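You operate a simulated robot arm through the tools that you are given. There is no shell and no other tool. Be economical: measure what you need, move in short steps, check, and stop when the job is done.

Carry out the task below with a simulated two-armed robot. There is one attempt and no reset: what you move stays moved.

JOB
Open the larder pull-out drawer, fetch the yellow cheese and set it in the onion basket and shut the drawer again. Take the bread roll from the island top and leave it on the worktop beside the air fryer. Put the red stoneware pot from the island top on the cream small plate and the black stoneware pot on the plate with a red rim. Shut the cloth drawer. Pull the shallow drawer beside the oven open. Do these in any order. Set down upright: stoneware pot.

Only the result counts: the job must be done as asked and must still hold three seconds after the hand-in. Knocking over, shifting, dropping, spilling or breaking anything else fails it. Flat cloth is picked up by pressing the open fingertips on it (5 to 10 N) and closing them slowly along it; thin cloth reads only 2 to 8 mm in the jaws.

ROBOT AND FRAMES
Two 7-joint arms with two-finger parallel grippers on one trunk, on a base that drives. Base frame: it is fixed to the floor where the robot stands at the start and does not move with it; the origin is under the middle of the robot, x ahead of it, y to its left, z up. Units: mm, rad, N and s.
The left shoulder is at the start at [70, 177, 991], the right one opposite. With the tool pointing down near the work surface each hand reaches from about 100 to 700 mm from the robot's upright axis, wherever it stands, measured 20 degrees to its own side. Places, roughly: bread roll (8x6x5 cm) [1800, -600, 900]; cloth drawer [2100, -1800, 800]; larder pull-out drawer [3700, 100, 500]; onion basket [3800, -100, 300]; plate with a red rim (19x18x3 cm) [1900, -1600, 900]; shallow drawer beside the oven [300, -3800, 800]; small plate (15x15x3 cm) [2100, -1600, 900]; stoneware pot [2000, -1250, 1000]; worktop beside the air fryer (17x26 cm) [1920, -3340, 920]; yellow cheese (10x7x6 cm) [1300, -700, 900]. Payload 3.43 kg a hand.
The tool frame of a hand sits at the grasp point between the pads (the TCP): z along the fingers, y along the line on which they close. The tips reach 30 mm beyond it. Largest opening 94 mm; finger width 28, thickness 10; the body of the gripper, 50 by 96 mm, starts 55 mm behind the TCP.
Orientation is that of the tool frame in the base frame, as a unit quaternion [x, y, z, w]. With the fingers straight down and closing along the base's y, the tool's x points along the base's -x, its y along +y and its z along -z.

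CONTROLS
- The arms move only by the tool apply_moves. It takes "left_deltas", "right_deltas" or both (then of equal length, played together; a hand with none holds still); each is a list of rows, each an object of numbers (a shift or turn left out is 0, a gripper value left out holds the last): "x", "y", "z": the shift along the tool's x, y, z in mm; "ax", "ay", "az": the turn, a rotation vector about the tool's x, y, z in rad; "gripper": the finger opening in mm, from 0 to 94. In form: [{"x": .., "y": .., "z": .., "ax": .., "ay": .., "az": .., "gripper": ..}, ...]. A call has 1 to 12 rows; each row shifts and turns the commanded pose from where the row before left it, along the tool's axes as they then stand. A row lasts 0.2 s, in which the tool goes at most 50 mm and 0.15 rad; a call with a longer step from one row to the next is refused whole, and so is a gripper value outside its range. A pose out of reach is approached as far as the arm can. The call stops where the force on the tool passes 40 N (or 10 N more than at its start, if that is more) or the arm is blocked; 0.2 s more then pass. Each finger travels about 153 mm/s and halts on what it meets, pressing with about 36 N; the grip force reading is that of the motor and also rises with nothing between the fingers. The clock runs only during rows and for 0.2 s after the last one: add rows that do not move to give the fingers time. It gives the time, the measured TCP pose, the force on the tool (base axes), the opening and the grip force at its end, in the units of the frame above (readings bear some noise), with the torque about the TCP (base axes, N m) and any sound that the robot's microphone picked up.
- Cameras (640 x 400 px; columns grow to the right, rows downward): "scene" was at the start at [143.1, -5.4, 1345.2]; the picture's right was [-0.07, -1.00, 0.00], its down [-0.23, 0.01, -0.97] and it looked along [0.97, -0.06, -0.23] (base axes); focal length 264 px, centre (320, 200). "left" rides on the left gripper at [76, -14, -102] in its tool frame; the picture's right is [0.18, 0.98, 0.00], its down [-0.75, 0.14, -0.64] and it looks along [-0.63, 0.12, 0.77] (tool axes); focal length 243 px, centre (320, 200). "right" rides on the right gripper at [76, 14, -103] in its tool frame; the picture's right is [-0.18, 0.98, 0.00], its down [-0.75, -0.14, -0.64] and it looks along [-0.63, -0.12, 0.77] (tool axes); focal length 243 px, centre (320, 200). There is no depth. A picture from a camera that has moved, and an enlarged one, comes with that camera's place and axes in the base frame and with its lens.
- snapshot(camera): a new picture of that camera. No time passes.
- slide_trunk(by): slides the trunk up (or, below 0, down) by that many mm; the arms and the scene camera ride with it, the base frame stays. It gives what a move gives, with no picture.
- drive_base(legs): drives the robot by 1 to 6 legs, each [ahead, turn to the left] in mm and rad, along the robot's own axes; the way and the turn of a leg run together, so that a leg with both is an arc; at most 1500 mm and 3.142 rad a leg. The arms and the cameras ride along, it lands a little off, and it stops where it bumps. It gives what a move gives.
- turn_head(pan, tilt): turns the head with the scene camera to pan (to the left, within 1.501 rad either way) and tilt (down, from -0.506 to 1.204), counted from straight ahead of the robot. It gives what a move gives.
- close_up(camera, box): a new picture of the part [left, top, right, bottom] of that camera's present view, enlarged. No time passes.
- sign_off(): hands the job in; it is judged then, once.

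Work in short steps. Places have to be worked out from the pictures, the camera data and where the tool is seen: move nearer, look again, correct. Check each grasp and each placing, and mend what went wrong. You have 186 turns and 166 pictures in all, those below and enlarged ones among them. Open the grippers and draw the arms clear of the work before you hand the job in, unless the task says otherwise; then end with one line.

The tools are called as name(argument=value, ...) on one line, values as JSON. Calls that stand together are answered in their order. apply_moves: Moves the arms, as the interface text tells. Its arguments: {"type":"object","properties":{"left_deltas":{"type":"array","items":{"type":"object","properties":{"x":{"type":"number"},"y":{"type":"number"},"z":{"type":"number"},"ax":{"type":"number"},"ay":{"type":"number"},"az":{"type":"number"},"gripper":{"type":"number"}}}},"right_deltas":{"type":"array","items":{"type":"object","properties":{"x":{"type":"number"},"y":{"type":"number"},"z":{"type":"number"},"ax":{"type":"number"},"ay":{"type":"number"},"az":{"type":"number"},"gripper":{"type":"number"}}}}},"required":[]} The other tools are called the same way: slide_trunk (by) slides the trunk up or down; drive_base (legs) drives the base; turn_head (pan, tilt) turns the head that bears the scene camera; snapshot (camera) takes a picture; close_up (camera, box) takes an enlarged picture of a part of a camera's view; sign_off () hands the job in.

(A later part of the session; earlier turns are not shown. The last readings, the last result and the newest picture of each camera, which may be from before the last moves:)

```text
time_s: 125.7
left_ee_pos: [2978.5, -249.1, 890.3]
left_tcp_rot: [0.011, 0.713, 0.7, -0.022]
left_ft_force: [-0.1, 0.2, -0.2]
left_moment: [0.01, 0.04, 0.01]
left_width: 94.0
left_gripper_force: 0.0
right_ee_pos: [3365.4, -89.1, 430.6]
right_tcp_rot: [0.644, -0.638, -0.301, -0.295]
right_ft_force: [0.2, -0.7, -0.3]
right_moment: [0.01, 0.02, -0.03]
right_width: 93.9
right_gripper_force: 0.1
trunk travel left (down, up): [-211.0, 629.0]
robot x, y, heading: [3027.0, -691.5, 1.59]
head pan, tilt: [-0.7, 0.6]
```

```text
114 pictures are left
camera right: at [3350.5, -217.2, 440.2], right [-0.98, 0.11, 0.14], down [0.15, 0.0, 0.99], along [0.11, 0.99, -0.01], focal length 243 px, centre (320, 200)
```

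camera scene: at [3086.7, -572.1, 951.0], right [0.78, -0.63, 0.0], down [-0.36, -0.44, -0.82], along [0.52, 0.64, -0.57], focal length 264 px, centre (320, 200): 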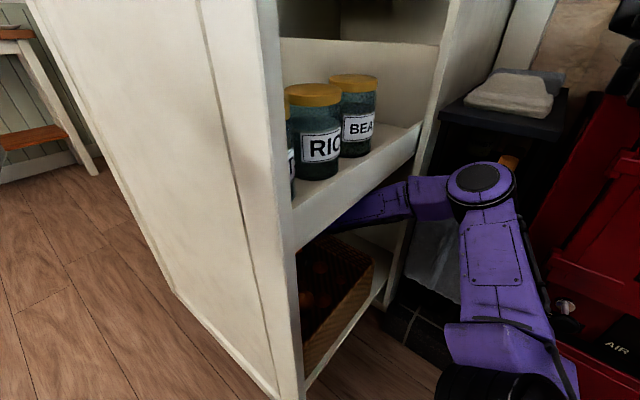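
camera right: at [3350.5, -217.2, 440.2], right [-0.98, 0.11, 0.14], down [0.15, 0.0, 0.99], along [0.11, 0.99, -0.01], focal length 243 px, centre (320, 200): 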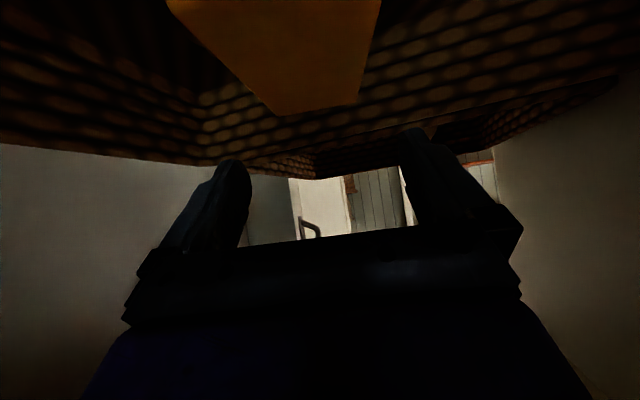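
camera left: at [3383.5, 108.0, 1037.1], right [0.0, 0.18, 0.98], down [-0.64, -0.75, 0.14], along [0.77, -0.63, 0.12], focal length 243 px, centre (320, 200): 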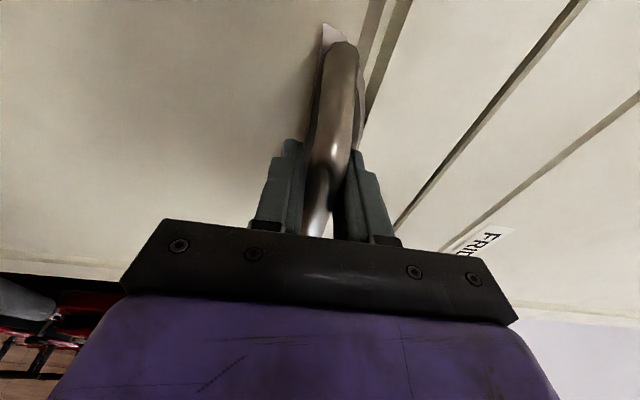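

The cheese stays in the basket below the rim. I rise 25 more and back straight out.

apply_moves(right_deltas=[{"x": -18.6, "z": -16.7}])

drive_base(legs=[[-450, 0]])

snapshot(camera="scene")

snapshot(camera="right")

```text
time_s: 126.1
left_ee_pos: [2980.3, -250.4, 889.7]
left_tcp_rot: [0.012, 0.712, 0.702, -0.021]
left_ft_force: [0.0, 0.2, -0.1]
left_moment: [0.03, 0.01, 0.0]
left_width: 94.0
left_gripper_force: 0.1
right_ee_pos: [3364.5, -90.2, 456.9]
right_tcp_rot: [0.643, -0.639, -0.301, -0.296]
right_ft_force: [0.2, 0.0, 0.0]
right_moment: [0.0, -0.04, 0.0]
right_width: 94.3
right_gripper_force: 0.1
trunk travel left (down, up): [-211.0, 629.0]
robot x, y, heading: [3032.7, -692.1, 1.589]
head pan, tilt: [-0.7, 0.6]
```

```text
time_s: 128.8
left_ee_pos: [2986.6, -699.5, 889.7]
left_tcp_rot: [0.008, 0.712, 0.701, -0.023]
left_ft_force: [-0.1, -0.1, 0.4]
left_moment: [0.02, 0.03, 0.0]
left_width: 94.1
left_gripper_force: 0.1
right_ee_pos: [3371.7, -536.7, 458.4]
right_tcp_rot: [0.645, -0.636, -0.303, -0.296]
right_ft_force: [-0.4, 0.2, 0.9]
right_moment: [0.0, 0.02, 0.01]
right_width: 93.8
right_gripper_force: 0.1
trunk travel left (down, up): [-211.0, 629.0]
robot x, y, heading: [3045.0, -1143.8, 1.6]
head pan, tilt: [-0.7, 0.6]
```

```text
113 pictures are left
camera scene: at [3096.1, -1021.0, 951.2], right [0.78, -0.62, 0.0], down [-0.35, -0.44, -0.83], along [0.51, 0.65, -0.56], focal length 264 px, centre (320, 200)
```

scene: 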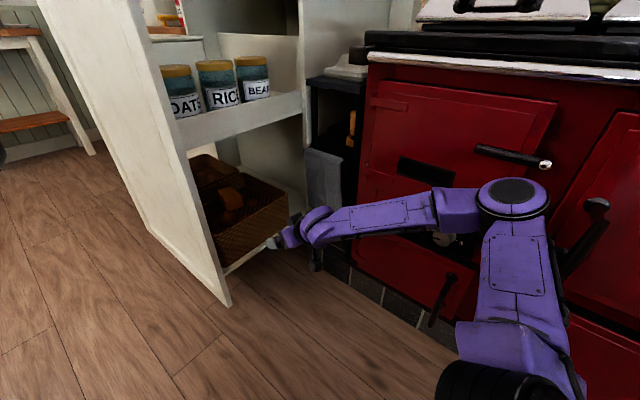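

```text
112 pictures are left
camera right: at [3357.8, -664.5, 465.5], right [-0.98, 0.1, 0.15], down [0.15, 0.0, 0.99], along [0.1, 0.99, -0.01], focal length 243 px, centre (320, 200)
```

right: 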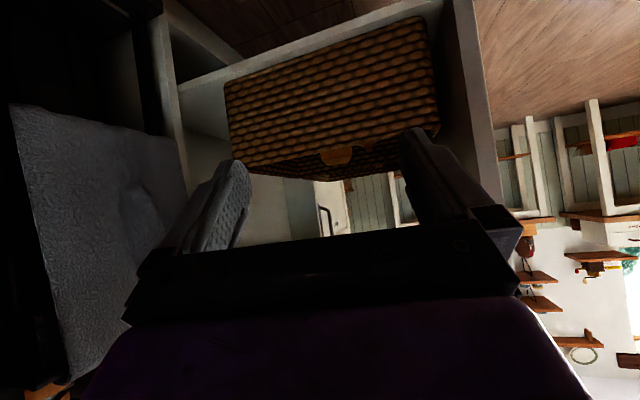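

Cheese is in the onion basket. I raise the trunk and bring the right hand back to a compact, downward pose.

slide_trunk(by=360)

apply_moves(right_deltas=[{"y": 40, "x": 20}, {"y": 40, "x": 20}, {"y": 40, "x": 20}, {"ay": 0.14, "z": -20}, {"ay": 0.14, "z": -20}, {"ay": 0.14, "z": -20}, {"ay": 0.14, "z": -30}, {"ay": 0.14, "z": -30}, {"ay": 0.14, "z": -30}, {"z": -45}, {"z": -45}, {"z": -45}])

snapshot(camera="scene")

```text
time_s: 132.3
left_ee_pos: [2987.9, -698.7, 1249.8]
left_tcp_rot: [0.009, 0.713, 0.701, -0.024]
left_ft_force: [-0.6, -0.2, -0.6]
left_moment: [-0.02, -0.02, -0.01]
left_width: 93.6
left_gripper_force: 0.1
right_ee_pos: [3371.2, -536.8, 817.0]
right_tcp_rot: [0.646, -0.636, -0.303, -0.295]
right_ft_force: [0.3, 0.0, 1.1]
right_moment: [0.01, -0.01, -0.02]
right_width: 94.0
right_gripper_force: 0.0
trunk travel left (down, up): [-571.0, 269.0]
robot x, y, heading: [3041.3, -1138.2, 1.6]
head pan, tilt: [-0.7, 0.6]
```

```text
time_s: 134.9
left_ee_pos: [2985.7, -698.7, 1250.1]
left_tcp_rot: [0.007, 0.712, 0.701, -0.023]
left_ft_force: [0.1, 0.3, -1.0]
left_moment: [0.02, 0.01, 0.01]
left_width: 94.1
left_gripper_force: 0.1
right_ee_pos: [3251.7, -650.1, 1037.9]
right_tcp_rot: [0.713, -0.701, -0.013, -0.01]
right_ft_force: [0.2, 0.6, 0.6]
right_moment: [0.02, 0.03, 0.01]
right_width: 94.0
right_gripper_force: 0.2
trunk travel left (down, up): [-571.0, 269.0]
robot x, y, heading: [3039.2, -1138.8, 1.601]
head pan, tilt: [-0.7, 0.6]
```

```text
111 pictures are left
camera scene: at [3095.2, -1021.7, 1311.2], right [0.78, -0.62, 0.0], down [-0.35, -0.44, -0.83], along [0.51, 0.65, -0.56], focal length 264 px, centre (320, 200)
```

scene: 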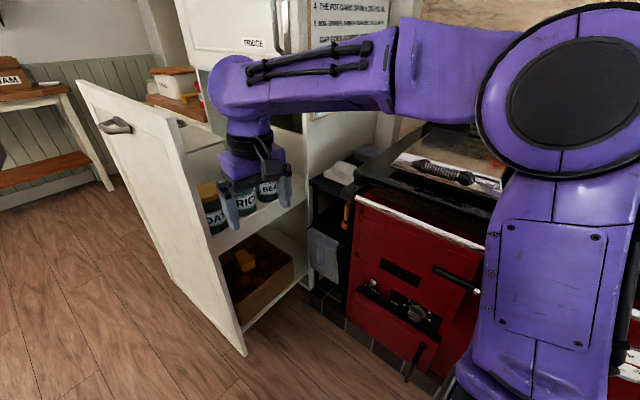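

I raise the right hand further, then drive round to the front of the drawer, facing it.

apply_moves(right_deltas=[{"x": 20, "z": -42}, {"x": 20, "z": -42}, {"x": 20, "z": -42}, {"x": 20, "z": -42}, {"x": 20, "z": -42}])

drive_base(legs=[[0, 0.434], [1206, 0], [0, -2.034]])

turn_head(pan=0.1, tilt=0.4)

snapshot(camera="scene")

```text
time_s: 136.2
left_ee_pos: [2986.5, -699.1, 1250.5]
left_tcp_rot: [0.008, 0.712, 0.701, -0.023]
left_ft_force: [0.2, -0.8, -0.8]
left_moment: [0.0, -0.03, -0.02]
left_width: 94.1
left_gripper_force: 0.1
right_ee_pos: [3253.1, -756.8, 1244.2]
right_tcp_rot: [0.714, -0.7, -0.013, -0.01]
right_ft_force: [-0.2, -0.7, 0.6]
right_moment: [0.01, -0.02, -0.01]
right_width: 94.1
right_gripper_force: 0.0
trunk travel left (down, up): [-571.0, 269.0]
robot x, y, heading: [3040.0, -1142.5, 1.601]
head pan, tilt: [-0.7, 0.6]
```

```text
time_s: 148.4
left_ee_pos: [2957.0, -33.2, 1250.4]
left_tcp_rot: [0.525, 0.482, 0.496, 0.496]
left_ft_force: [0.0, -0.4, -0.4]
left_moment: [-0.04, 0.01, 0.01]
left_width: 94.2
left_gripper_force: 0.1
right_ee_pos: [2883.8, -295.4, 1244.5]
right_tcp_rot: [0.024, 1.0, 0.002, 0.016]
right_ft_force: [0.4, 0.7, -0.2]
right_moment: [-0.03, 0.02, -0.01]
right_width: 94.1
right_gripper_force: 0.0
trunk travel left (down, up): [-571.0, 269.0]
robot x, y, heading: [2510.3, -56.7, -0.036]
head pan, tilt: [-0.7, 0.6]
```

```text
time_s: 149.6
left_ee_pos: [2957.5, -33.1, 1250.1]
left_tcp_rot: [0.526, 0.481, 0.496, 0.495]
left_ft_force: [0.0, 0.2, 0.2]
left_moment: [0.01, -0.01, -0.03]
left_width: 94.0
left_gripper_force: 0.1
right_ee_pos: [2883.7, -296.8, 1244.0]
right_tcp_rot: [0.023, 1.0, 0.001, 0.016]
right_ft_force: [-0.7, -0.3, 0.1]
right_moment: [0.0, 0.01, 0.01]
right_width: 94.0
right_gripper_force: 0.0
trunk travel left (down, up): [-571.0, 269.0]
robot x, y, heading: [2515.2, -60.7, -0.035]
head pan, tilt: [0.099, 0.4]
```

```text
110 pictures are left
camera scene: at [2655.5, -55.1, 1329.3], right [0.06, -1.0, 0.0], down [-0.39, -0.02, -0.92], along [0.92, 0.06, -0.39], focal length 264 px, centre (320, 200)
```

scene: 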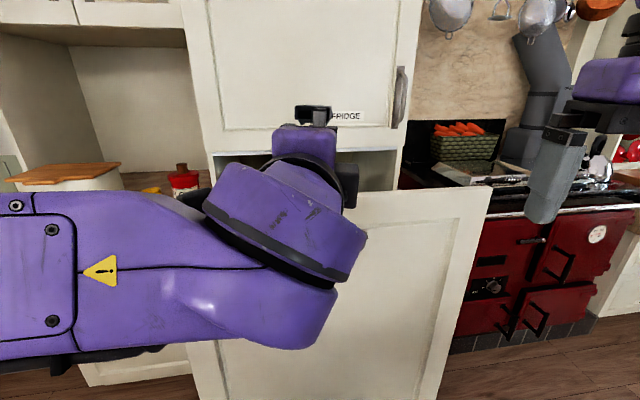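

I close the left fingers and lower the fist to panel height z≈950, near the panel's middle.

apply_moves(left_deltas=[{"y": -43, "x": 8, "gripper": 0}, {"y": -43, "x": 8}, {"y": -43, "x": 8}, {"y": -43, "x": 8}, {"y": -43, "x": 8}, {"y": -43, "x": 8}, {"y": -42, "x": 8}])

drive_base(legs=[[150, 0.03]])

snapshot(camera="scene")

```text
time_s: 151.2
left_ee_pos: [2977.4, 17.2, 954.4]
left_tcp_rot: [0.526, 0.48, 0.496, 0.496]
left_ft_force: [0.2, -0.5, -0.9]
left_moment: [-0.01, 0.06, -0.03]
left_width: 0.0
left_gripper_force: 32.7
left hand out of reach, approached as far as the arm can: row 5, 6, 7
right_ee_pos: [2885.0, -297.8, 1244.1]
right_tcp_rot: [0.024, 1.0, 0.002, 0.016]
right_ft_force: [0.3, -0.6, 0.7]
right_moment: [0.01, -0.02, 0.0]
right_width: 93.8
right_gripper_force: 0.0
trunk travel left (down, up): [-571.0, 269.0]
robot x, y, heading: [2512.7, -57.4, -0.029]
head pan, tilt: [0.099, 0.4]
```

```text
time_s: 152.3
left_ee_pos: [3072.0, 22.8, 953.6]
left_tcp_rot: [0.524, 0.485, 0.5, 0.49]
left_ft_force: [0.1, 0.4, 0.0]
left_moment: [0.05, -0.01, 0.0]
left_width: 0.2
left_gripper_force: 33.1
right_ee_pos: [2990.7, -291.3, 1242.1]
right_tcp_rot: [0.014, 1.0, 0.002, 0.014]
right_ft_force: [0.0, -0.2, -0.9]
right_moment: [-0.01, 0.04, 0.0]
right_width: 94.0
right_gripper_force: 0.1
trunk travel left (down, up): [-571.0, 269.0]
robot x, y, heading: [2609.8, -58.9, -0.018]
head pan, tilt: [0.099, 0.4]
stopped in leg 1: the force on the tool passed its limit (the readings are from after the stop); the commanded pose is now the measured one
```

```text
109 pictures are left
camera scene: at [2755.9, -54.1, 1328.8], right [0.08, -1.0, 0.0], down [-0.39, -0.03, -0.92], along [0.92, 0.08, -0.39], focal length 264 px, centre (320, 200)
```

scene: 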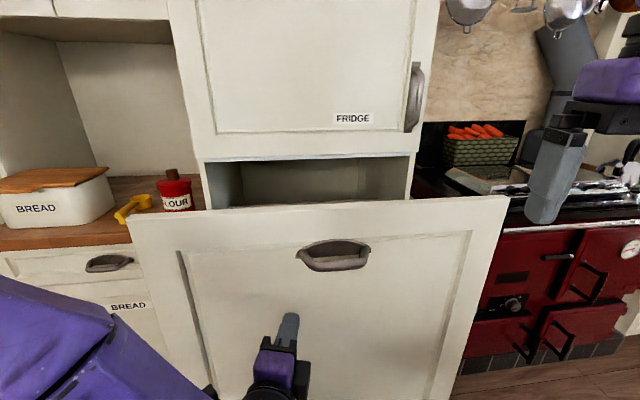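

Contact with the panel at tip x≈3102. I push with the arm in small steps.

apply_moves(left_deltas=[{"z": 5}, {"z": 6}, {"z": 7}, {"z": 8}, {"z": 9}, {"z": 10}, {"z": 10}, {"z": 10}, {"z": 10}, {"z": 10}, {"z": 10}, {"z": 10}])

snapshot(camera="scene")

```text
time_s: 154.9
left_ee_pos: [3174.0, 19.2, 954.9]
left_tcp_rot: [0.524, 0.485, 0.5, 0.491]
left_ft_force: [0.9, 0.5, 0.1]
left_moment: [0.01, 0.03, -0.01]
left_width: 0.0
left_gripper_force: 33.1
right_ee_pos: [2986.2, -291.2, 1242.7]
right_tcp_rot: [0.014, 1.0, 0.002, 0.016]
right_ft_force: [0.2, -0.6, -0.1]
right_moment: [0.0, 0.04, -0.02]
right_width: 93.9
right_gripper_force: 0.0
trunk travel left (down, up): [-571.0, 269.0]
robot x, y, heading: [2610.2, -59.5, -0.018]
head pan, tilt: [0.099, 0.4]
```

```text
108 pictures are left
camera scene: at [2752.6, -55.1, 1329.2], right [0.08, -1.0, 0.0], down [-0.39, -0.03, -0.92], along [0.92, 0.08, -0.39], focal length 264 px, centre (320, 200)
```

scene: 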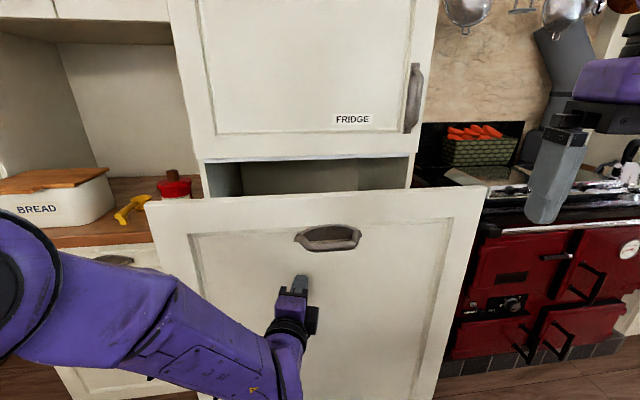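

It slides in easily. I go on pushing with the arm, a bit faster.

apply_moves(left_deltas=[{"z": 8}, {"z": 12}, {"z": 14}, {"z": 14}, {"z": 14}, {"z": 14}, {"z": 14}, {"z": 14}, {"z": 14}, {"z": 14}, {"z": 12}, {"z": 8}])

drive_base(legs=[[100, 0.018]])

snapshot(camera="scene")

```text
time_s: 157.5
left_ee_pos: [3326.8, 15.4, 951.0]
left_tcp_rot: [0.524, 0.484, 0.501, 0.49]
left_ft_force: [0.3, 0.4, -0.3]
left_moment: [-0.01, -0.02, 0.01]
left_width: 0.1
left_gripper_force: 32.9
right_ee_pos: [2986.3, -292.1, 1243.6]
right_tcp_rot: [0.014, 1.0, 0.002, 0.015]
right_ft_force: [-0.3, 0.2, 0.1]
right_moment: [-0.01, 0.05, 0.01]
right_width: 94.0
right_gripper_force: 0.1
trunk travel left (down, up): [-571.0, 269.0]
robot x, y, heading: [2610.7, -64.8, -0.018]
head pan, tilt: [0.099, 0.4]
```

```text
time_s: 158.7
left_ee_pos: [3426.5, 25.4, 950.9]
left_tcp_rot: [0.519, 0.49, 0.504, 0.486]
left_ft_force: [0.2, 1.0, -0.5]
left_moment: [-0.01, 0.0, -0.01]
left_width: 0.0
left_gripper_force: 33.0
right_ee_pos: [3091.8, -286.7, 1243.0]
right_tcp_rot: [0.005, 1.0, 0.002, 0.015]
right_ft_force: [0.0, -0.5, 0.8]
right_moment: [0.02, 0.02, 0.03]
right_width: 93.9
right_gripper_force: 0.0
trunk travel left (down, up): [-571.0, 269.0]
robot x, y, heading: [2709.5, -63.6, 0.005]
head pan, tilt: [0.099, 0.4]
```

```text
107 pictures are left
camera scene: at [2853.6, -53.5, 1329.3], right [0.1, -1.0, 0.0], down [-0.39, -0.04, -0.92], along [0.92, 0.09, -0.39], focal length 264 px, centre (320, 200)
```

scene: 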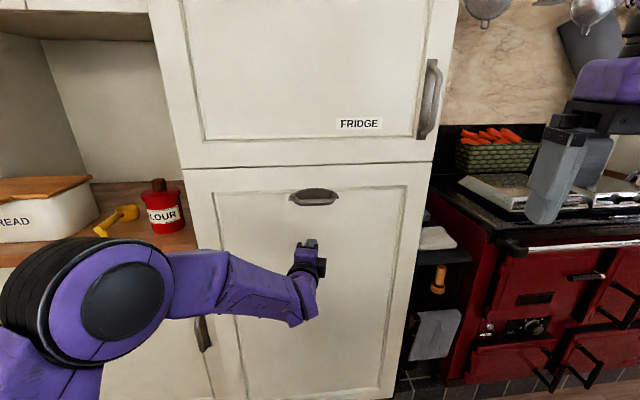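

It looks closed. I push on to feel that it is fully home.

apply_moves(left_deltas=[{"z": 20}, {"z": 20}, {"z": 15}, {"z": 10}, {"z": 10}, {"z": 8}, {"z": 8}, {"z": 8}, {"z": 8}])

close_up(camera="scene", box=[160, 130, 460, 330])

```text
time_s: 160.0
left_ee_pos: [3495.5, 25.9, 951.4]
left_tcp_rot: [0.521, 0.49, 0.503, 0.485]
left_ft_force: [-30.3, 1.8, 5.2]
left_moment: [-0.07, -0.2, 0.43]
left_width: 0.0
left_gripper_force: 33.0
right_ee_pos: [3083.0, -284.7, 1246.0]
right_tcp_rot: [0.004, 1.0, 0.002, 0.02]
right_ft_force: [-0.3, 0.6, 0.3]
right_moment: [-0.02, -0.01, 0.03]
right_width: 93.8
right_gripper_force: 0.0
trunk travel left (down, up): [-571.0, 269.0]
robot x, y, heading: [2708.6, -63.0, 0.004]
head pan, tilt: [0.099, 0.4]
stopped in row 6 (left hand): the force on the tool passed its limit (the readings are from after the stop); the commanded pose is now the measured one
```

```text
2.00 times, centred on (310, 230) of scene
camera zoom: at [2843.3, -52.7, 1330.5], right [0.1, -0.99, 0.0], down [-0.38, -0.04, -0.92], along [0.92, 0.09, -0.38], focal length 528 px, centre (340, 140)
```

zoom: 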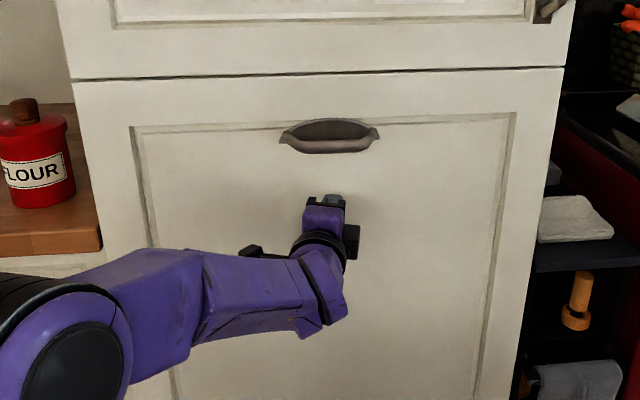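

Drawer is shut. I withdraw, back off, and return the left hand to a downward pose.

drive_base(legs=[[-250, 0]])

apply_moves(left_deltas=[{"y": 45, "az": -0.131}, {"y": 45, "az": -0.131}, {"y": 45, "az": -0.131}, {"y": 40, "az": -0.131}, {"az": -0.131}, {"az": -0.131}, {"az": -0.131}, {"az": -0.131}, {"az": -0.131}, {"az": -0.131}, {"az": -0.131}, {"az": -0.131}])

apply_moves(left_deltas=[{"ay": 0.143}, {"ay": 0.143}, {"ay": 0.143}, {"ay": 0.143}, {"ay": 0.143}, {"ay": 0.143}, {"ay": 0.143}, {"ay": 0.143}, {"ay": 0.143}, {"ay": 0.143}, {"ay": 0.143, "gripper": 94}])

```text
time_s: 161.9
left_ee_pos: [3247.7, 26.6, 944.8]
left_tcp_rot: [0.522, 0.491, 0.502, 0.484]
left_ft_force: [0.1, -0.1, 0.4]
left_moment: [0.05, 0.0, -0.01]
left_width: 0.1
left_gripper_force: 33.1
right_ee_pos: [2836.7, -286.5, 1243.5]
right_tcp_rot: [0.004, 1.0, 0.002, 0.016]
right_ft_force: [-0.2, 0.3, -0.6]
right_moment: [0.03, -0.02, -0.02]
right_width: 93.9
right_gripper_force: 0.1
trunk travel left (down, up): [-571.0, 269.0]
robot x, y, heading: [2453.2, -62.6, 0.003]
head pan, tilt: [0.099, 0.4]
```

```text
time_s: 164.5
left_ee_pos: [3253.6, 50.9, 1117.0]
left_tcp_rot: [0.021, 0.717, 0.011, 0.697]
left_ft_force: [0.3, -0.2, -1.0]
left_moment: [0.03, -0.01, -0.04]
left_width: 0.0
left_gripper_force: 32.8
right_ee_pos: [2837.2, -285.6, 1244.6]
right_tcp_rot: [0.004, 1.0, 0.002, 0.016]
right_ft_force: [0.3, 0.0, 0.0]
right_moment: [0.02, 0.01, -0.01]
right_width: 93.9
right_gripper_force: 0.1
trunk travel left (down, up): [-571.0, 269.0]
robot x, y, heading: [2456.8, -63.8, 0.006]
head pan, tilt: [0.099, 0.4]
```

```text
time_s: 166.9
left_ee_pos: [3093.6, 120.5, 1048.4]
left_tcp_rot: [0.007, 1.0, 0.023, -0.016]
left_ft_force: [-0.4, 0.3, -0.2]
left_moment: [0.0, 0.01, 0.03]
left_width: 94.0
left_gripper_force: 0.0
left hand out of reach, approached as far as the arm can: row 4, 5, 6, 7, 8, 9, 10, 11
right_ee_pos: [2837.4, -286.4, 1244.4]
right_tcp_rot: [0.005, 1.0, 0.002, 0.015]
right_ft_force: [0.5, 0.5, -0.1]
right_moment: [0.02, 0.02, -0.01]
right_width: 94.0
right_gripper_force: 0.1
trunk travel left (down, up): [-571.0, 269.0]
robot x, y, heading: [2458.7, -63.3, 0.002]
head pan, tilt: [0.099, 0.4]
```

I pull the left hand in and up, then drive to the island's far (east) end and survey it.

apply_moves(left_deltas=[{"x": 30, "z": -36}, {"x": 30, "z": -36}, {"x": 30, "z": -36}, {"x": 30, "z": -36}, {"x": 30, "z": -36}])

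drive_base(legs=[[0, -1.175], [1015, 0], [0, -1.967]])

turn_head(pan=0.0, tilt=0.45)

snapshot(camera="scene")

turn_head(pan=0.8, tilt=0.45)

snapshot(camera="scene")

```text
time_s: 168.1
left_ee_pos: [2979.8, 112.7, 1204.8]
left_tcp_rot: [0.005, 1.0, 0.023, -0.014]
left_ft_force: [0.3, -0.6, 0.3]
left_moment: [-0.03, 0.02, 0.04]
left_width: 93.8
left_gripper_force: 0.1
left hand out of reach, approached as far as the arm can: row 1, 5
right_ee_pos: [2837.0, -285.7, 1242.3]
right_tcp_rot: [0.004, 1.0, 0.002, 0.016]
right_ft_force: [0.0, 0.1, -0.8]
right_moment: [0.0, -0.03, -0.01]
right_width: 93.9
right_gripper_force: 0.1
trunk travel left (down, up): [-571.0, 269.0]
robot x, y, heading: [2460.9, -62.2, 0.003]
head pan, tilt: [0.099, 0.4]
```

```text
time_s: 181.0
left_ee_pos: [2292.7, -1156.4, 1205.1]
left_tcp_rot: [0.999, -0.028, 0.013, 0.024]
left_ft_force: [-0.5, -0.5, -0.1]
left_moment: [0.01, -0.02, 0.03]
left_width: 94.0
left_gripper_force: 0.2
right_ee_pos: [2450.9, -765.6, 1243.8]
right_tcp_rot: [1.0, -0.025, -0.016, 0.002]
right_ft_force: [0.6, 0.0, 0.0]
right_moment: [0.02, 0.0, 0.01]
right_width: 94.1
right_gripper_force: 0.0
trunk travel left (down, up): [-571.0, 269.0]
robot x, y, heading: [2823.1, -1005.1, 3.101]
head pan, tilt: [0.099, 0.4]
```

```text
time_s: 181.7
left_ee_pos: [2294.3, -1156.8, 1205.5]
left_tcp_rot: [0.999, -0.028, 0.013, 0.025]
left_ft_force: [-0.2, -0.1, 0.6]
left_moment: [0.01, 0.02, 0.01]
left_width: 93.8
left_gripper_force: 0.0
right_ee_pos: [2451.9, -764.1, 1243.5]
right_tcp_rot: [1.0, -0.025, -0.016, 0.002]
right_ft_force: [0.0, 0.3, 0.2]
right_moment: [-0.03, -0.04, 0.01]
right_width: 93.7
right_gripper_force: 0.1
trunk travel left (down, up): [-571.0, 269.0]
robot x, y, heading: [2819.8, -1002.4, 3.099]
head pan, tilt: [0.0, 0.45]
```

```text
105 pictures are left
camera scene: at [2679.6, -996.5, 1324.7], right [0.04, 1.0, 0.0], down [0.43, -0.02, -0.9], along [-0.9, 0.04, -0.44], focal length 264 px, centre (320, 200)
```

scene: 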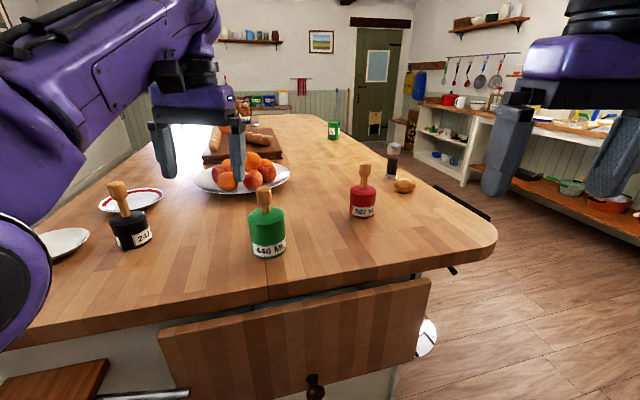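

```text
time_s: 182.8
left_ee_pos: [2293.1, -1157.0, 1205.1]
left_tcp_rot: [0.999, -0.027, 0.014, 0.024]
left_ft_force: [-0.1, 0.4, 0.1]
left_moment: [0.03, 0.0, -0.03]
left_width: 94.0
left_gripper_force: 0.0
right_ee_pos: [2451.7, -766.1, 1243.6]
right_tcp_rot: [1.0, -0.025, -0.016, 0.002]
right_ft_force: [-0.2, 0.3, -0.3]
right_moment: [0.01, 0.01, 0.0]
right_width: 94.1
right_gripper_force: 0.0
trunk travel left (down, up): [-571.0, 269.0]
robot x, y, heading: [2820.1, -1001.5, 3.101]
head pan, tilt: [0.799, 0.45]
```

```text
104 pictures are left
camera scene: at [2704.7, -1063.3, 1324.7], right [-0.69, 0.73, 0.0], down [0.32, 0.3, -0.9], along [-0.65, -0.62, -0.44], focal length 264 px, centre (320, 200)
```

scene: 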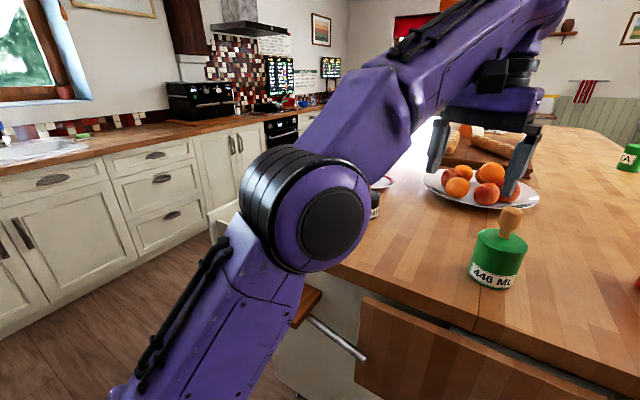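

The island end is at x≈2283. Red pot ≈(1963,-833), black pot ≈(2088,-1462), cream plate ≈(2092,-1634), red-rim plate ≈(1857,-1600). I take enlarged looks at the pots.

turn_head(pan=0.0, tilt=0.45)

close_up(camera="scene", box=[320, 140, 440, 230])

close_up(camera="scene", box=[30, 160, 190, 280])

```text
time_s: 183.9
left_ee_pos: [2292.4, -1156.8, 1206.1]
left_tcp_rot: [0.999, -0.028, 0.014, 0.024]
left_ft_force: [0.5, 0.0, 0.2]
left_moment: [0.02, 0.02, 0.01]
left_width: 94.0
left_gripper_force: 0.0
right_ee_pos: [2450.3, -765.0, 1244.3]
right_tcp_rot: [1.0, -0.026, -0.016, 0.001]
right_ft_force: [0.0, 0.0, -0.8]
right_moment: [0.01, -0.02, -0.02]
right_width: 94.1
right_gripper_force: 0.0
trunk travel left (down, up): [-571.0, 269.0]
robot x, y, heading: [2823.6, -1001.1, 3.1]
head pan, tilt: [0.0, 0.45]
```

```text
4.44 times, centred on (380, 185) of scene
camera zoom: at [2679.6, -996.6, 1324.7], right [0.04, 1.0, 0.0], down [0.43, -0.02, -0.9], along [-0.9, 0.03, -0.44], focal length 1174 px, centre (53, 267)
```

zoom: 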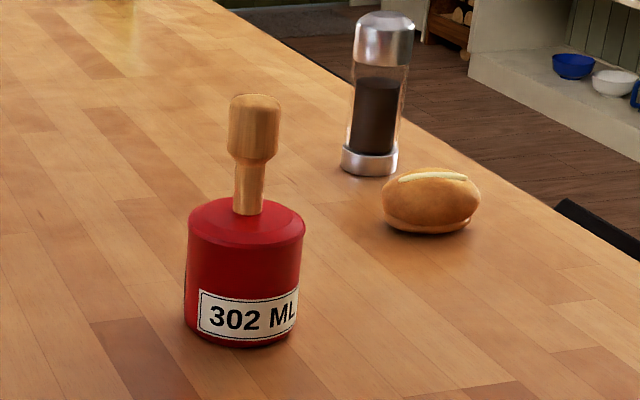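

```text
3.33 times, centred on (110, 220) of scene
camera zoom: at [2679.6, -996.6, 1324.7], right [0.04, 1.0, 0.0], down [0.43, -0.02, -0.9], along [-0.9, 0.03, -0.44], focal length 881 px, centre (1020, 133)
```

zoom: 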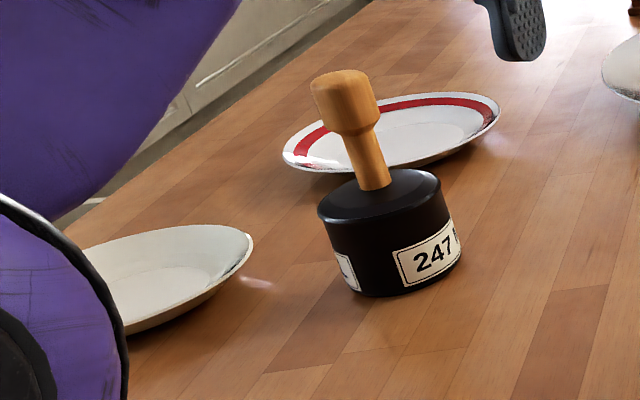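

The pots have fixed wooden knobs on top (head ≈35 mm wide at z≈1050–1092) – good to grip. Before going closer I look down at the island's end for clearance.

turn_head(pan=0.25, tilt=0.95)

snapshot(camera="scene")

```text
time_s: 184.9
left_ee_pos: [2293.3, -1157.4, 1205.5]
left_tcp_rot: [0.999, -0.027, 0.014, 0.024]
left_ft_force: [-0.3, 0.0, 0.0]
left_moment: [0.01, 0.02, 0.01]
left_width: 94.3
left_gripper_force: 0.1
right_ee_pos: [2451.4, -764.8, 1242.8]
right_tcp_rot: [1.0, -0.026, -0.015, 0.001]
right_ft_force: [0.3, 1.3, -0.2]
right_moment: [0.0, 0.01, 0.0]
right_width: 94.3
right_gripper_force: 0.0
trunk travel left (down, up): [-571.0, 269.0]
robot x, y, heading: [2823.4, -999.1, 3.097]
head pan, tilt: [0.25, 0.949]
```

```text
101 pictures are left
camera scene: at [2700.2, -1015.2, 1282.8], right [-0.21, 0.98, 0.0], down [0.79, 0.17, -0.58], along [-0.57, -0.12, -0.81], focal length 264 px, centre (320, 200)
```

scene: 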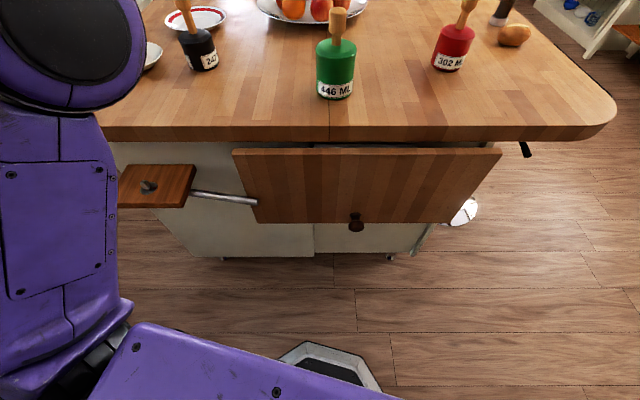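

Nothing protrudes in my way at y≈-1000. I move 200 ahead, toward the red pot.

drive_base(legs=[[200, 0.04]])

turn_head(pan=-0.15, tilt=0.5)

snapshot(camera="scene")

```text
time_s: 186.5
left_ee_pos: [2099.1, -1175.7, 1204.2]
left_tcp_rot: [1.0, -0.006, 0.014, 0.023]
left_ft_force: [-0.4, -0.1, -0.2]
left_moment: [0.03, 0.02, -0.02]
left_width: 93.8
left_gripper_force: 0.0
right_ee_pos: [2240.6, -778.0, 1244.7]
right_tcp_rot: [1.0, -0.003, -0.015, 0.002]
right_ft_force: [1.0, 0.6, 0.9]
right_moment: [-0.03, -0.03, 0.0]
right_width: 93.9
right_gripper_force: 0.1
trunk travel left (down, up): [-571.0, 269.0]
robot x, y, heading: [2623.4, -999.8, -3.136]
head pan, tilt: [0.25, 0.949]
```

```text
time_s: 187.4
left_ee_pos: [2098.8, -1175.5, 1205.3]
left_tcp_rot: [1.0, -0.005, 0.014, 0.024]
left_ft_force: [-0.5, 0.5, 0.0]
left_moment: [-0.03, 0.0, 0.02]
left_width: 94.0
left_gripper_force: 0.1
right_ee_pos: [2241.6, -777.0, 1243.7]
right_tcp_rot: [1.0, -0.004, -0.017, 0.002]
right_ft_force: [1.0, -0.6, -0.1]
right_moment: [-0.02, 0.02, 0.01]
right_width: 94.1
right_gripper_force: 0.1
trunk travel left (down, up): [-571.0, 269.0]
robot x, y, heading: [2624.8, -998.1, -3.141]
head pan, tilt: [-0.15, 0.499]
```

```text
100 pictures are left
camera scene: at [2481.3, -985.4, 1320.2], right [0.15, 0.99, 0.0], down [0.47, -0.07, -0.88], along [-0.87, 0.13, -0.48], focal length 264 px, centre (320, 200)
```

scene: 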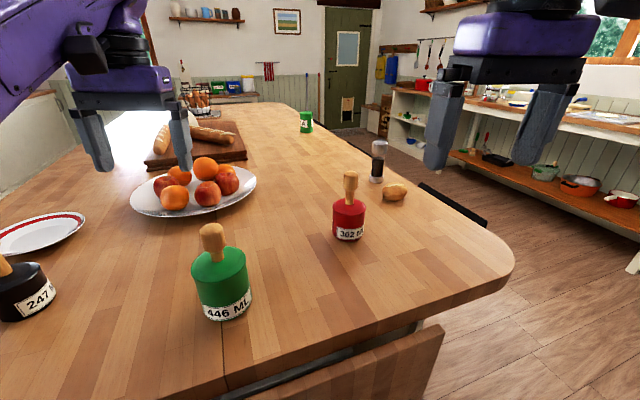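

Red pot refined to (1953,-833), knob head z≈1069. I creep 30 mm closer and bring the right hand over it.

drive_base(legs=[[30, 0]])

apply_moves(right_deltas=[{"x": -37, "y": 8, "z": 14}, {"x": -37, "y": 8, "z": 14}, {"x": -37, "y": 8, "z": 14}, {"x": -37, "y": 8, "z": 14}, {"x": -37, "y": 8, "z": 14}, {"x": -37, "y": 8, "z": 14}, {"x": -36, "y": 8, "z": 8}, {}])

snapshot(camera="right")

snapshot(camera="scene")

```text
time_s: 188.2
left_ee_pos: [2072.9, -1176.2, 1206.7]
left_tcp_rot: [1.0, -0.005, 0.012, 0.024]
left_ft_force: [-0.3, -0.1, 0.0]
left_moment: [-0.02, 0.02, 0.01]
left_width: 93.9
left_gripper_force: 0.0
right_ee_pos: [2214.4, -777.6, 1244.6]
right_tcp_rot: [1.0, -0.004, -0.018, 0.002]
right_ft_force: [0.5, 0.6, 0.7]
right_moment: [0.03, 0.05, -0.03]
right_width: 94.1
right_gripper_force: 0.0
trunk travel left (down, up): [-571.0, 269.0]
robot x, y, heading: [2590.4, -999.6, -3.135]
head pan, tilt: [-0.15, 0.499]
```

```text
time_s: 190.0
left_ee_pos: [2069.2, -1175.9, 1205.7]
left_tcp_rot: [1.0, -0.006, 0.013, 0.023]
left_ft_force: [0.8, 0.4, 0.5]
left_moment: [-0.01, 0.02, -0.04]
left_width: 94.1
left_gripper_force: 0.0
right_ee_pos: [2004.7, -814.4, 1161.0]
right_tcp_rot: [1.0, -0.004, -0.016, 0.001]
right_ft_force: [-0.9, 0.4, 0.3]
right_moment: [-0.02, -0.02, -0.01]
right_width: 93.7
right_gripper_force: 0.0
right hand out of reach, approached as far as the arm can: row 6, 7
trunk travel left (down, up): [-571.0, 269.0]
robot x, y, heading: [2591.9, -995.3, -3.141]
head pan, tilt: [-0.15, 0.499]
```

```text
99 pictures are left
camera right: at [2083.0, -827.9, 1262.1], right [-0.19, -0.98, 0.01], down [-0.73, 0.15, 0.67], along [-0.65, 0.12, -0.75], focal length 243 px, centre (320, 200)
```

right: 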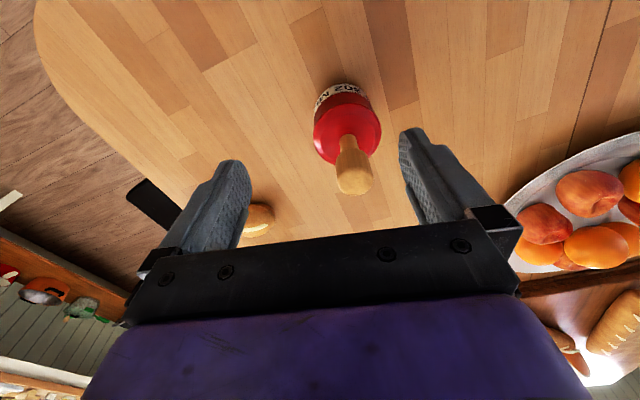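

```text
98 pictures are left
camera scene: at [2450.6, -985.6, 1320.1], right [0.15, 0.99, 0.0], down [0.47, -0.07, -0.88], along [-0.87, 0.13, -0.48], focal length 264 px, centre (320, 200)
```

scene: 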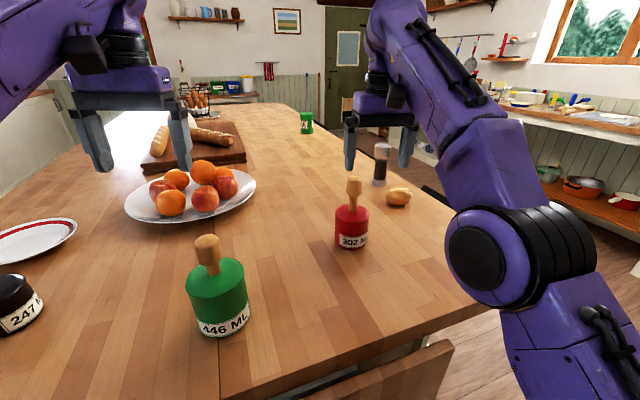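

The knob is confirmed at (1953,-835), but the reach falls 50 short because the wrist is high above the shoulder. I raise the trunk 200 for more reach, then re-approach.

slide_trunk(by=200)

apply_moves(right_deltas=[{"x": -10, "y": 4, "z": 42}, {"x": -10, "y": 4, "z": 42}, {"x": -10, "y": 4, "z": 42}, {"x": -11, "y": 4, "z": 42}, {"x": -11, "y": 5, "z": 42}, {"z": 20}, {}])

snapshot(camera="right")

```text
time_s: 192.2
left_ee_pos: [2070.3, -1176.0, 1405.2]
left_tcp_rot: [1.0, -0.005, 0.014, 0.023]
left_ft_force: [-0.2, 0.0, -0.6]
left_moment: [0.01, 0.0, 0.0]
left_width: 93.7
left_gripper_force: 0.1
right_ee_pos: [2005.1, -813.5, 1361.5]
right_tcp_rot: [1.0, -0.004, -0.017, 0.002]
right_ft_force: [0.6, -0.2, -0.2]
right_moment: [0.0, -0.02, -0.02]
right_width: 93.9
right_gripper_force: 0.1
trunk travel left (down, up): [-771.0, 69.0]
robot x, y, heading: [2590.7, -1000.2, -3.138]
head pan, tilt: [-0.15, 0.499]
```

```text
time_s: 193.8
left_ee_pos: [2071.1, -1175.1, 1404.9]
left_tcp_rot: [1.0, -0.006, 0.012, 0.023]
left_ft_force: [-0.7, -0.3, -0.2]
left_moment: [0.0, 0.03, 0.01]
left_width: 94.1
left_gripper_force: 0.2
right_ee_pos: [1943.6, -835.6, 1135.1]
right_tcp_rot: [1.0, -0.003, -0.016, 0.002]
right_ft_force: [-0.4, 0.2, 0.2]
right_moment: [-0.01, -0.01, -0.03]
right_width: 94.1
right_gripper_force: 0.0
trunk travel left (down, up): [-771.0, 69.0]
robot x, y, heading: [2591.8, -997.0, -3.137]
head pan, tilt: [-0.15, 0.499]
```

```text
97 pictures are left
camera right: at [2023.3, -849.7, 1235.5], right [-0.19, -0.98, 0.01], down [-0.73, 0.15, 0.67], along [-0.66, 0.12, -0.75], focal length 243 px, centre (320, 200)
```

right: 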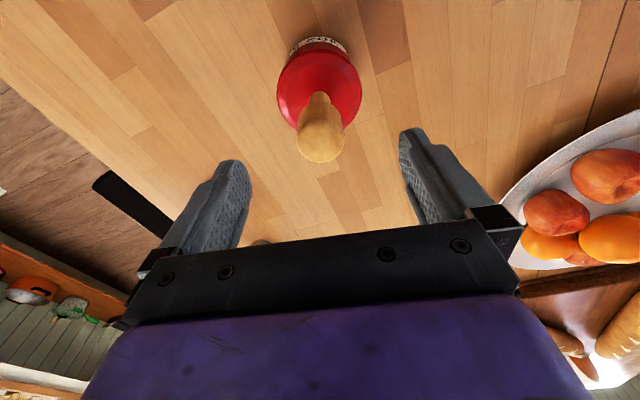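

Knob reads (1944,-837) – the hand is right above. I descend 65 mm and close on the knob.

apply_moves(right_deltas=[{"z": 35}, {"z": 30}, {}])

snapshot(camera="right")

```text
time_s: 194.6
left_ee_pos: [2069.5, -1176.7, 1405.4]
left_tcp_rot: [1.0, -0.005, 0.013, 0.023]
left_ft_force: [0.1, 1.1, 0.2]
left_moment: [-0.03, -0.03, 0.0]
left_width: 94.1
left_gripper_force: 0.0
right_ee_pos: [1944.4, -835.1, 1071.5]
right_tcp_rot: [1.0, -0.004, -0.016, 0.002]
right_ft_force: [0.1, 0.6, -0.5]
right_moment: [-0.02, -0.01, 0.0]
right_width: 94.0
right_gripper_force: 0.0
trunk travel left (down, up): [-771.0, 69.0]
robot x, y, heading: [2590.6, -1001.9, -3.14]
head pan, tilt: [-0.15, 0.499]
```

```text
96 pictures are left
camera right: at [2022.9, -849.6, 1171.4], right [-0.19, -0.98, 0.01], down [-0.73, 0.15, 0.67], along [-0.66, 0.12, -0.75], focal length 243 px, centre (320, 200)
```

right: 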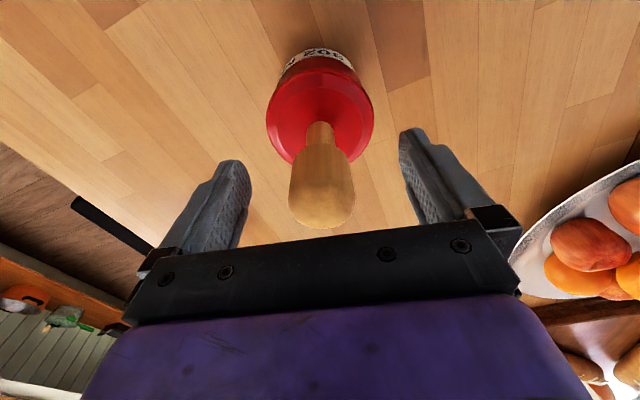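

Knob is between the pads. I close and lift 100 mm.

apply_moves(right_deltas=[{"x": 4, "gripper": 60}, {"gripper": 20}, {"gripper": 20}, {}, {"z": -25}, {"z": -35}, {"z": -40}, {}])

snapshot(camera="scene")

```text
time_s: 196.4
left_ee_pos: [2068.7, -1174.9, 1405.6]
left_tcp_rot: [1.0, -0.005, 0.014, 0.024]
left_ft_force: [-0.4, -0.2, 0.4]
left_moment: [-0.01, -0.03, 0.02]
left_width: 94.2
left_gripper_force: 0.0
right_ee_pos: [1948.3, -833.8, 1169.3]
right_tcp_rot: [1.0, -0.003, -0.016, 0.002]
right_ft_force: [0.5, -0.8, -4.7]
right_moment: [-0.01, -0.01, -0.04]
right_width: 32.9
right_gripper_force: 35.1
trunk travel left (down, up): [-771.0, 69.0]
robot x, y, heading: [2591.3, -1000.3, -3.138]
head pan, tilt: [-0.15, 0.499]
```

```text
95 pictures are left
camera scene: at [2450.1, -985.1, 1520.0], right [0.15, 0.99, 0.0], down [0.47, -0.07, -0.88], along [-0.87, 0.13, -0.48], focal length 264 px, centre (320, 200)
```

scene: 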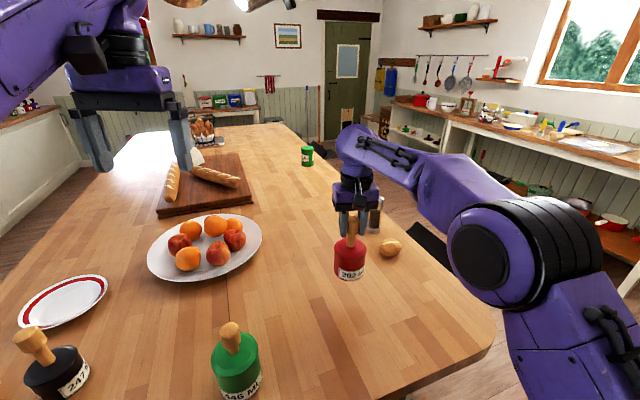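

Red pot held (0.47 kg; TCP sits 151 mm above its base). I retract it high, then shift south along the island's end for the black pot with the left hand.

apply_moves(right_deltas=[{"x": 38, "z": -17}, {"x": 38, "z": -17}, {"x": 38, "z": -17}, {"x": 38, "z": -17}, {"x": 38, "z": -17}, {"x": 38, "z": -17}])

drive_base(legs=[[-250, 0], [0, 1.571], [330, 0], [0, -1.571]])

turn_head(pan=0.3, tilt=0.6)

snapshot(camera="scene")

```text
time_s: 197.8
left_ee_pos: [2069.4, -1174.7, 1406.3]
left_tcp_rot: [1.0, -0.005, 0.014, 0.024]
left_ft_force: [1.3, 0.8, 0.3]
left_moment: [-0.01, 0.04, 0.0]
left_width: 94.3
left_gripper_force: 0.0
right_ee_pos: [2183.0, -830.3, 1264.8]
right_tcp_rot: [1.0, -0.004, -0.018, 0.002]
right_ft_force: [0.9, 0.1, -4.2]
right_moment: [0.0, -0.02, -0.01]
right_width: 32.9
right_gripper_force: 36.2
trunk travel left (down, up): [-771.0, 69.0]
robot x, y, heading: [2589.6, -1002.5, -3.14]
head pan, tilt: [-0.15, 0.499]
```

```text
time_s: 209.0
left_ee_pos: [2310.3, -1495.4, 1405.4]
left_tcp_rot: [0.999, -0.017, 0.014, 0.024]
left_ft_force: [1.1, 0.4, 0.8]
left_moment: [0.0, 0.02, 0.01]
left_width: 94.1
left_gripper_force: 0.1
right_ee_pos: [2429.5, -1155.1, 1264.4]
right_tcp_rot: [1.0, -0.015, -0.017, 0.001]
right_ft_force: [0.5, -0.2, -4.0]
right_moment: [-0.04, -0.01, -0.05]
right_width: 32.8
right_gripper_force: 36.2
trunk travel left (down, up): [-771.0, 69.0]
robot x, y, heading: [2838.2, -1327.7, 3.128]
head pan, tilt: [-0.15, 0.499]
```

```text
time_s: 209.9
left_ee_pos: [2310.0, -1494.8, 1405.5]
left_tcp_rot: [0.999, -0.016, 0.013, 0.024]
left_ft_force: [-0.2, -0.7, 0.0]
left_moment: [-0.01, 0.02, -0.02]
left_width: 94.0
left_gripper_force: 0.0
right_ee_pos: [2428.6, -1155.0, 1263.8]
right_tcp_rot: [1.0, -0.014, -0.017, 0.002]
right_ft_force: [0.5, 0.3, -4.2]
right_moment: [0.04, 0.02, -0.05]
right_width: 32.6
right_gripper_force: 36.1
trunk travel left (down, up): [-771.0, 69.0]
robot x, y, heading: [2836.5, -1330.9, 3.127]
head pan, tilt: [0.3, 0.6]
```

```text
94 pictures are left
camera scene: at [2700.5, -1351.9, 1511.1], right [-0.28, 0.96, 0.0], down [0.54, 0.16, -0.82], along [-0.79, -0.23, -0.57], focal length 264 px, centre (320, 200)
```

scene: 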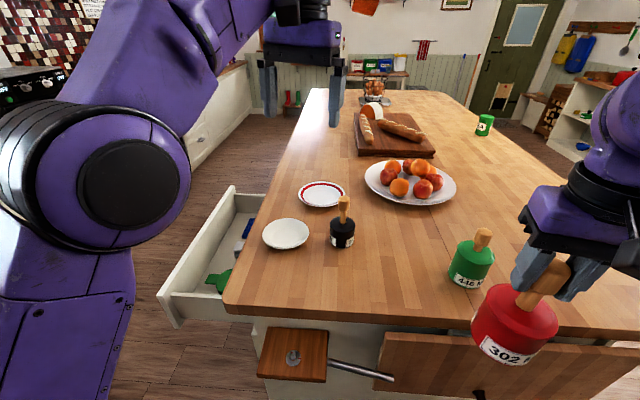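

Clear view: cloth drawer stands open on the south side (front ≈ y -1980…-2000, x ≈1830–2330). From the south side I can do the drawer, both plates and the black pot, so I drive there with the red pot.

drive_base(legs=[[0, 1.585], [1150, 0]])

turn_head(pan=-1.0, tilt=0.5)

snapshot(camera="scene")

turn_head(pan=-0.2, tilt=0.5)

snapshot(camera="scene")

```text
time_s: 219.5
left_ee_pos: [2990.7, -2982.7, 1406.3]
left_tcp_rot: [0.716, 0.697, 0.026, 0.007]
left_ft_force: [-1.1, 0.4, 0.6]
left_moment: [0.0, 0.01, -0.04]
left_width: 93.8
left_gripper_force: 0.2
right_ee_pos: [2650.2, -2865.0, 1262.7]
right_tcp_rot: [0.715, 0.699, -0.011, 0.013]
right_ft_force: [-0.2, -0.4, -4.3]
right_moment: [0.02, -0.01, -0.01]
right_width: 32.5
right_gripper_force: 36.1
trunk travel left (down, up): [-771.0, 69.0]
robot x, y, heading: [2821.1, -2456.1, -1.583]
head pan, tilt: [0.3, 0.6]
```

```text
time_s: 220.9
left_ee_pos: [2990.9, -2982.5, 1405.7]
left_tcp_rot: [0.716, 0.698, 0.027, 0.007]
left_ft_force: [-0.6, -0.2, 0.2]
left_moment: [0.0, 0.01, 0.02]
left_width: 94.0
left_gripper_force: 0.0
right_ee_pos: [2650.4, -2866.1, 1264.2]
right_tcp_rot: [0.715, 0.699, -0.011, 0.013]
right_ft_force: [-0.5, -0.7, -3.9]
right_moment: [0.04, 0.0, -0.02]
right_width: 32.7
right_gripper_force: 36.1
trunk travel left (down, up): [-771.0, 69.0]
robot x, y, heading: [2819.7, -2456.9, -1.579]
head pan, tilt: [-1.0, 0.499]
```

```text
93 pictures are left
camera scene: at [2744.4, -2555.8, 1520.1], right [-0.53, 0.85, 0.0], down [0.41, 0.25, -0.88], along [-0.74, -0.47, -0.48], focal length 264 px, centre (320, 200)
```

scene: 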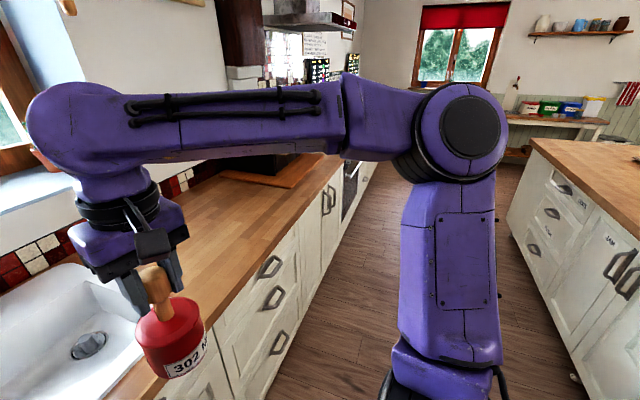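

```text
time_s: 222.1
left_ee_pos: [2990.8, -2982.6, 1405.2]
left_tcp_rot: [0.717, 0.697, 0.026, 0.007]
left_ft_force: [0.0, 0.4, -0.3]
left_moment: [-0.01, -0.01, 0.03]
left_width: 93.9
left_gripper_force: 0.1
right_ee_pos: [2649.5, -2865.3, 1263.9]
right_tcp_rot: [0.715, 0.699, -0.01, 0.013]
right_ft_force: [-1.3, 0.0, -4.0]
right_moment: [-0.01, -0.01, 0.02]
right_width: 32.8
right_gripper_force: 36.0
trunk travel left (down, up): [-771.0, 69.0]
robot x, y, heading: [2823.5, -2454.8, -1.582]
head pan, tilt: [-0.201, 0.499]
```

```text
92 pictures are left
camera scene: at [2802.2, -2596.2, 1520.1], right [-0.98, 0.21, 0.0], down [0.1, 0.47, -0.88], along [-0.19, -0.86, -0.48], focal length 264 px, centre (320, 200)
```

scene: 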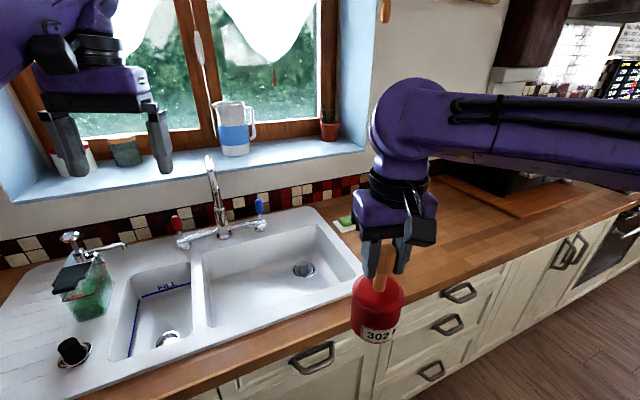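

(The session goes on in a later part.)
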